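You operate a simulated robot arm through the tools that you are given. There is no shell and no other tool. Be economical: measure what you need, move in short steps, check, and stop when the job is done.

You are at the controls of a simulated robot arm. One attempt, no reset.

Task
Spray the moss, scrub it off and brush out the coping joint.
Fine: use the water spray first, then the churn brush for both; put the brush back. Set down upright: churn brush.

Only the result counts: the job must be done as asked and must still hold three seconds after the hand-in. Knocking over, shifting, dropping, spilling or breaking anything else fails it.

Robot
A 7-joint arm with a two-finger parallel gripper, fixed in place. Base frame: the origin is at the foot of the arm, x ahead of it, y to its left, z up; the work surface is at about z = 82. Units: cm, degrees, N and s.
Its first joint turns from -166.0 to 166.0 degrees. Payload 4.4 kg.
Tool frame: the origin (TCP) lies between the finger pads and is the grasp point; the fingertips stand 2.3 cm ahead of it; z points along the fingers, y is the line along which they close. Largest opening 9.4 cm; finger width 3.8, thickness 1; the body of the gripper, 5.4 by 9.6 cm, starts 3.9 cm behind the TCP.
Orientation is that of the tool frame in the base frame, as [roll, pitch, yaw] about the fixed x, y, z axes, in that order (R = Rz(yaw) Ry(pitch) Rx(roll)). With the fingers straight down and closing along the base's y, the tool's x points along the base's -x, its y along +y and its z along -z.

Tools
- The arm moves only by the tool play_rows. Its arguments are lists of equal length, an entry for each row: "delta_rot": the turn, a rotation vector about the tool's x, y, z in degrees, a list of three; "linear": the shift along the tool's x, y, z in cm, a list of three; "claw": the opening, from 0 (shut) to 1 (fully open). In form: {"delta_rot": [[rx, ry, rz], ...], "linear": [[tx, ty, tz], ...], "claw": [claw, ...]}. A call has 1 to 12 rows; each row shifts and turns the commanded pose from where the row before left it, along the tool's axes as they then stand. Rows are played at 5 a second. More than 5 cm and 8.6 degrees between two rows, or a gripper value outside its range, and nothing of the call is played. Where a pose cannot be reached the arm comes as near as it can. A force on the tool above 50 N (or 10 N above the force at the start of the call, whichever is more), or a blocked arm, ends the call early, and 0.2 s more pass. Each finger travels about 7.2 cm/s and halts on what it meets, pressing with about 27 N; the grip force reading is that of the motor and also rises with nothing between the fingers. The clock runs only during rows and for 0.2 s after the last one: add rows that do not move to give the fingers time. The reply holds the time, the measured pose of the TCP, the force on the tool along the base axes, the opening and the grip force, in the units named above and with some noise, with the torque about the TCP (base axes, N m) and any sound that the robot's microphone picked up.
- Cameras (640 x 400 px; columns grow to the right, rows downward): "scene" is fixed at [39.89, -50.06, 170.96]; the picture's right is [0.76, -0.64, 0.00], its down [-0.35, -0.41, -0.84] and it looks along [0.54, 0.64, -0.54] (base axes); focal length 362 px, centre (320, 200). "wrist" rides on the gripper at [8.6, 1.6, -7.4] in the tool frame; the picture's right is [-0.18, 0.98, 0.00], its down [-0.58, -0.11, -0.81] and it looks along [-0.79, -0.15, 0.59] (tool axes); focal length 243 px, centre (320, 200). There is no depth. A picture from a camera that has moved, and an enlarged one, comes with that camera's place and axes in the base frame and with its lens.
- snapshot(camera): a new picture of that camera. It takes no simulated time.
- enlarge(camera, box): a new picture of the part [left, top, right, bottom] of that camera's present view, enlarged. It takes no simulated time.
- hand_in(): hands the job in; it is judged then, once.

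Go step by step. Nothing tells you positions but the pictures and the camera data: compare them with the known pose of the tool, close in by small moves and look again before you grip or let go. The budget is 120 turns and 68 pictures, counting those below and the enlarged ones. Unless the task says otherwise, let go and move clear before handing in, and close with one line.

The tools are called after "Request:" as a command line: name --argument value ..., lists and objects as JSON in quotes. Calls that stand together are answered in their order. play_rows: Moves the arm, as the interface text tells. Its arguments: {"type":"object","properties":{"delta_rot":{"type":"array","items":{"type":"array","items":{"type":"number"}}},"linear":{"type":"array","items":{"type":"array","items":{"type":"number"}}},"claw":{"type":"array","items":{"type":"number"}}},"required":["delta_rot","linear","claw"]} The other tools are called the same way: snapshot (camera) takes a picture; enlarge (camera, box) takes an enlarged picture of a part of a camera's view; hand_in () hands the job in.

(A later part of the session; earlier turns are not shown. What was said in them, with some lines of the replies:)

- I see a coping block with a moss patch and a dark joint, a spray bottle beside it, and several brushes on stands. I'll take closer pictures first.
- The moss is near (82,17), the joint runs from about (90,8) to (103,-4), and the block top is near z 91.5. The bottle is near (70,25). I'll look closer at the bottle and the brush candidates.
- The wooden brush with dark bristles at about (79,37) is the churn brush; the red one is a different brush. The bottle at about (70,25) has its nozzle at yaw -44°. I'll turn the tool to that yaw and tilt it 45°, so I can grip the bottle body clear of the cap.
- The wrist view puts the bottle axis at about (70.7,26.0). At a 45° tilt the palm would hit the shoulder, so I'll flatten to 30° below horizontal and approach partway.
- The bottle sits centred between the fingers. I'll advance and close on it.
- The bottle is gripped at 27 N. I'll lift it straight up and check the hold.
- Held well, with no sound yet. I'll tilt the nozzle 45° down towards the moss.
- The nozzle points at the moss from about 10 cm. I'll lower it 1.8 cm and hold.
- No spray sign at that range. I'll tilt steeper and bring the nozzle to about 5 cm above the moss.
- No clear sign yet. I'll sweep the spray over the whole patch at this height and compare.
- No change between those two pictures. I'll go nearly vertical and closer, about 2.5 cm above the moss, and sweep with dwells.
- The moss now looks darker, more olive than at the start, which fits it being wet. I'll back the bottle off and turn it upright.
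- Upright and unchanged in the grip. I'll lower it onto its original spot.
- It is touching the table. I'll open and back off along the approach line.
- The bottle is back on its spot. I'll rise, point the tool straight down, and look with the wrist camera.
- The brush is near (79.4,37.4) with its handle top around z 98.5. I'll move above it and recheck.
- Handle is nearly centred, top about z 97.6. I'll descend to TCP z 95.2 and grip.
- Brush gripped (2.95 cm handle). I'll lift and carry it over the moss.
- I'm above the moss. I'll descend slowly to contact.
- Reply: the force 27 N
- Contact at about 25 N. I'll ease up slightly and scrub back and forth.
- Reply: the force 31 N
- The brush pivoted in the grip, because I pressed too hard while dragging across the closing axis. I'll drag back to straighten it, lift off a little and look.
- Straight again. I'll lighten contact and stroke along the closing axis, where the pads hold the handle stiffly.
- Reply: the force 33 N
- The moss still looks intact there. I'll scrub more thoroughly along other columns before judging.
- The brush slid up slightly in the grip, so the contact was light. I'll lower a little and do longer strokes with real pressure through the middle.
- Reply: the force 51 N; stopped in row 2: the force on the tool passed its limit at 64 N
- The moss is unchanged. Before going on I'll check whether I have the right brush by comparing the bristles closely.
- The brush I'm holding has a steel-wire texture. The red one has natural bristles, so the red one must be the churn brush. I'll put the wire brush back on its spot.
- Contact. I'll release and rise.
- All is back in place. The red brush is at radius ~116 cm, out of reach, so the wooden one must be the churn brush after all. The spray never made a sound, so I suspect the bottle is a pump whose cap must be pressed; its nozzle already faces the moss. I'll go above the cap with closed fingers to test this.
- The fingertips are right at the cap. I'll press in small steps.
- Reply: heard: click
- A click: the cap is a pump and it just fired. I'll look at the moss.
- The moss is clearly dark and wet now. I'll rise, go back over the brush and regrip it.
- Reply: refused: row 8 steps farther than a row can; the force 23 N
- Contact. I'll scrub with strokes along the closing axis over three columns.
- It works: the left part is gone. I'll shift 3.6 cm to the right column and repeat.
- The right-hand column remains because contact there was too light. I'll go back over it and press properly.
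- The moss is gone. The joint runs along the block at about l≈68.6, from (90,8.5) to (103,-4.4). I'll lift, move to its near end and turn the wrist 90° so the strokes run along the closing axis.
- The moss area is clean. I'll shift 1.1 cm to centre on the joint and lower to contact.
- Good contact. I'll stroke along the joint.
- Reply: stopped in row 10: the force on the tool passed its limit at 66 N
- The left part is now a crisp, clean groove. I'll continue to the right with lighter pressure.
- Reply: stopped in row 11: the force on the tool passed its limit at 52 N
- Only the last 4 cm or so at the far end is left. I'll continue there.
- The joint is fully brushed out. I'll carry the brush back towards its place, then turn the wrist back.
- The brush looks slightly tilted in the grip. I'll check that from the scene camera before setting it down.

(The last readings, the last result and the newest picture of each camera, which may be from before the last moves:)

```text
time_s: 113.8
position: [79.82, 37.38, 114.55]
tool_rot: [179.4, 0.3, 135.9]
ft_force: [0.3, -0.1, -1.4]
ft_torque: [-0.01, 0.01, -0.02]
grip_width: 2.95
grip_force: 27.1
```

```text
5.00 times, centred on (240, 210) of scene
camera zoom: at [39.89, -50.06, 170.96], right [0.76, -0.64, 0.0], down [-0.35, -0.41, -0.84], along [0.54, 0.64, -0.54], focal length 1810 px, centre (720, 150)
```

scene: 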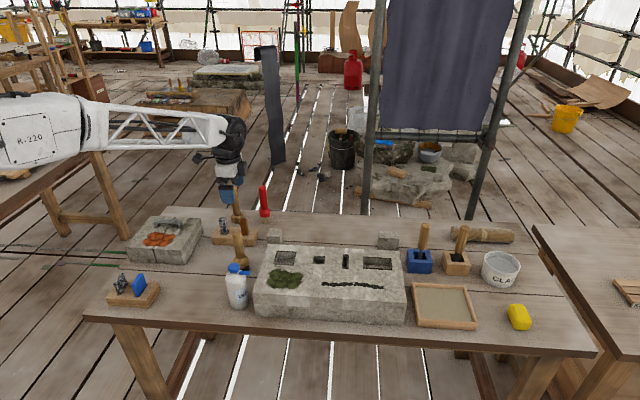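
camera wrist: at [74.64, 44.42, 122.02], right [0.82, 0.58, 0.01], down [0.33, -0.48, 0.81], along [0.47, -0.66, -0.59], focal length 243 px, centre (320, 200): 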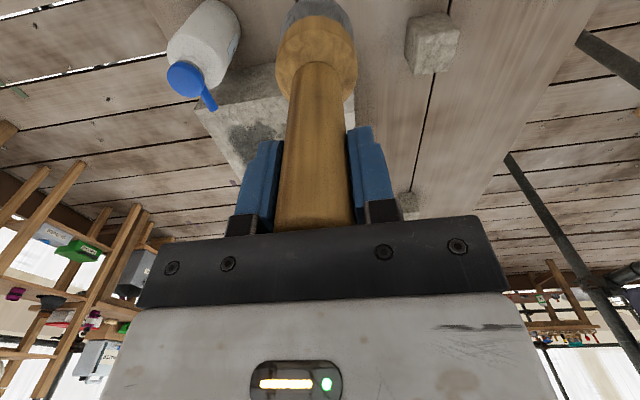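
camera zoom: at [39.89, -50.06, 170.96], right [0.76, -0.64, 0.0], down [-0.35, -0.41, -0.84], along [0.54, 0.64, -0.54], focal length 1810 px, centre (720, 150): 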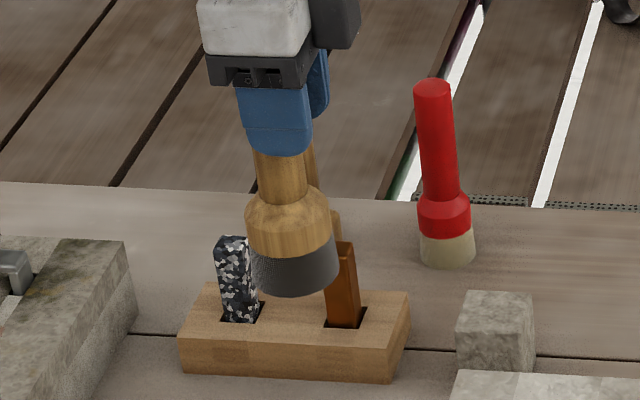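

It is essentially vertical. I'll lower it onto its original spot.

Request:
play_rows --delta_rot '[[0, 0, 0], [0, 0, 0], [0, 0, 0], [0, 0, 0], [0, 0, 0], [0, 0, 0], [0, 0, 0]]' --linear '[[0, 0.18, 5], [0, 0, 5], [0, 0, 4.5], [0, 0, 3], [0, 0, 1.5], [0, 0, 0.4], [0, 0, 0]]' --claw '[0, 0, 0, 0, 0, 0, 0]'

Request:
play_rows --delta_rot '[[0, 0, 0], [0, 0, 0]]' --linear '[[0, 0, 0.15], [0, 0, 0]]' --claw '[0, 0]'

```text
time_s: 115.5
position: [80.32, 37.59, 95.2]
tool_rot: [179.4, 0.3, 136.0]
ft_force: [-0.3, 0.3, -2.4]
ft_torque: [-0.01, -0.05, 0.0]
grip_width: 2.94
grip_force: 26.7
```

```text
time_s: 116.0
position: [80.21, 37.7, 95.09]
tool_rot: [179.4, 0.2, 136.1]
ft_force: [0.4, 0.2, -1.3]
ft_torque: [0.0, 0.03, 0.0]
grip_width: 2.96
grip_force: 27.4
```

Request:
play_rows --delta_rot '[[0, 0, 0], [0, 0, 0], [0, 0, 0]]' --linear '[[0, -0.2, 0.12], [0, 0, 0.12], [0, 0, 0]]' --claw '[0, 0, 0]'

```text
time_s: 116.8
position: [80.11, 37.39, 94.76]
tool_rot: [179.5, 0.3, 136.0]
ft_force: [0.8, -0.1, -1.9]
ft_torque: [-0.02, -0.02, 0.02]
grip_width: 2.94
grip_force: 26.9
```

Request:
play_rows --delta_rot '[[0, 0, 0], [0, 0, 0], [0, 0, 0]]' --linear '[[0, 0, 0.1], [0, 0, 0.1], [0, 0, 0]]' --claw '[0, 0, 0]'

```text
time_s: 117.7
position: [80.04, 37.52, 94.85]
tool_rot: [179.5, 0.4, 136.0]
ft_force: [0.9, -3.0, 17.8]
ft_torque: [-0.77, 0.19, 0.11]
grip_width: 2.95
grip_force: 27.3
```

Contact at the original spot. I'll release and rise clear.

Request:
play_rows --delta_rot '[[0, 0, 0], [0, 0, 0], [0, 0, 0], [0, 0, 0], [0, 0, 0], [0, 0, 0], [0, 0, 0], [0, 0, 0], [0, 0, 0]]' --linear '[[0, 0, -0.05], [0, 0, 0], [0, 0, 0], [0, 0, 0], [0, 0, -2], [0, 0, -4], [0, 0, -5], [0, 0, -5], [0, 0, -5]]' --claw '[0, 0.4, 0.7, 1, 1, 1, 1, 1, 1]'

Request:
snapshot --camera "scene"

Request:
enlarge --camera "scene" --box '[200, 220, 328, 310]'

```text
time_s: 119.7
position: [79.74, 37.53, 115.72]
tool_rot: [179.6, 0.3, 136.0]
ft_force: [-0.5, 1.0, -1.5]
ft_torque: [-0.02, 0.0, 0.02]
grip_width: 9.4
grip_force: 0.0
```

```text
3 pictures are left
```

scene: 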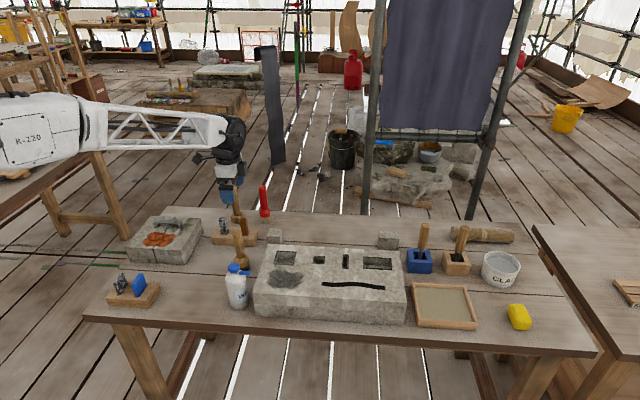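

```text
4.44 times, centred on (264, 265) of scene
camera zoom: at [39.89, -50.06, 170.96], right [0.76, -0.64, 0.0], down [-0.35, -0.41, -0.84], along [0.54, 0.64, -0.54], focal length 1609 px, centre (569, -89)
```

zoom: 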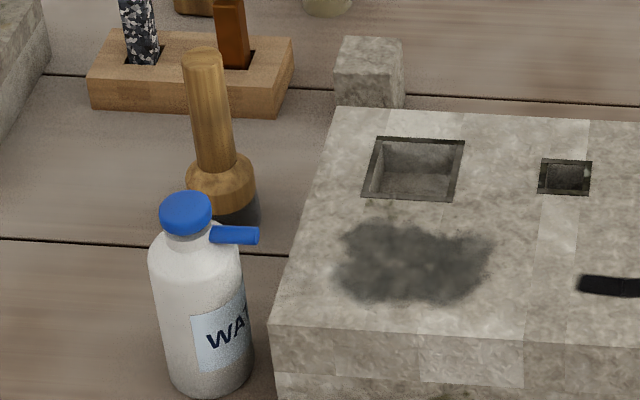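

The moss is off, the joint is clean, and the brush stands upright within about 1 cm of its original spot. The bottle is back in place and the arm is clear, so I'm handing in.

Request:
hand_in

```text
The job is handed in.
```

I sprayed the moss, scrubbed it off, brushed out the coping joint and put the churn brush back upright. Before working out that the bottle is a pump, I made some brush strokes on the moss while it was still dry.
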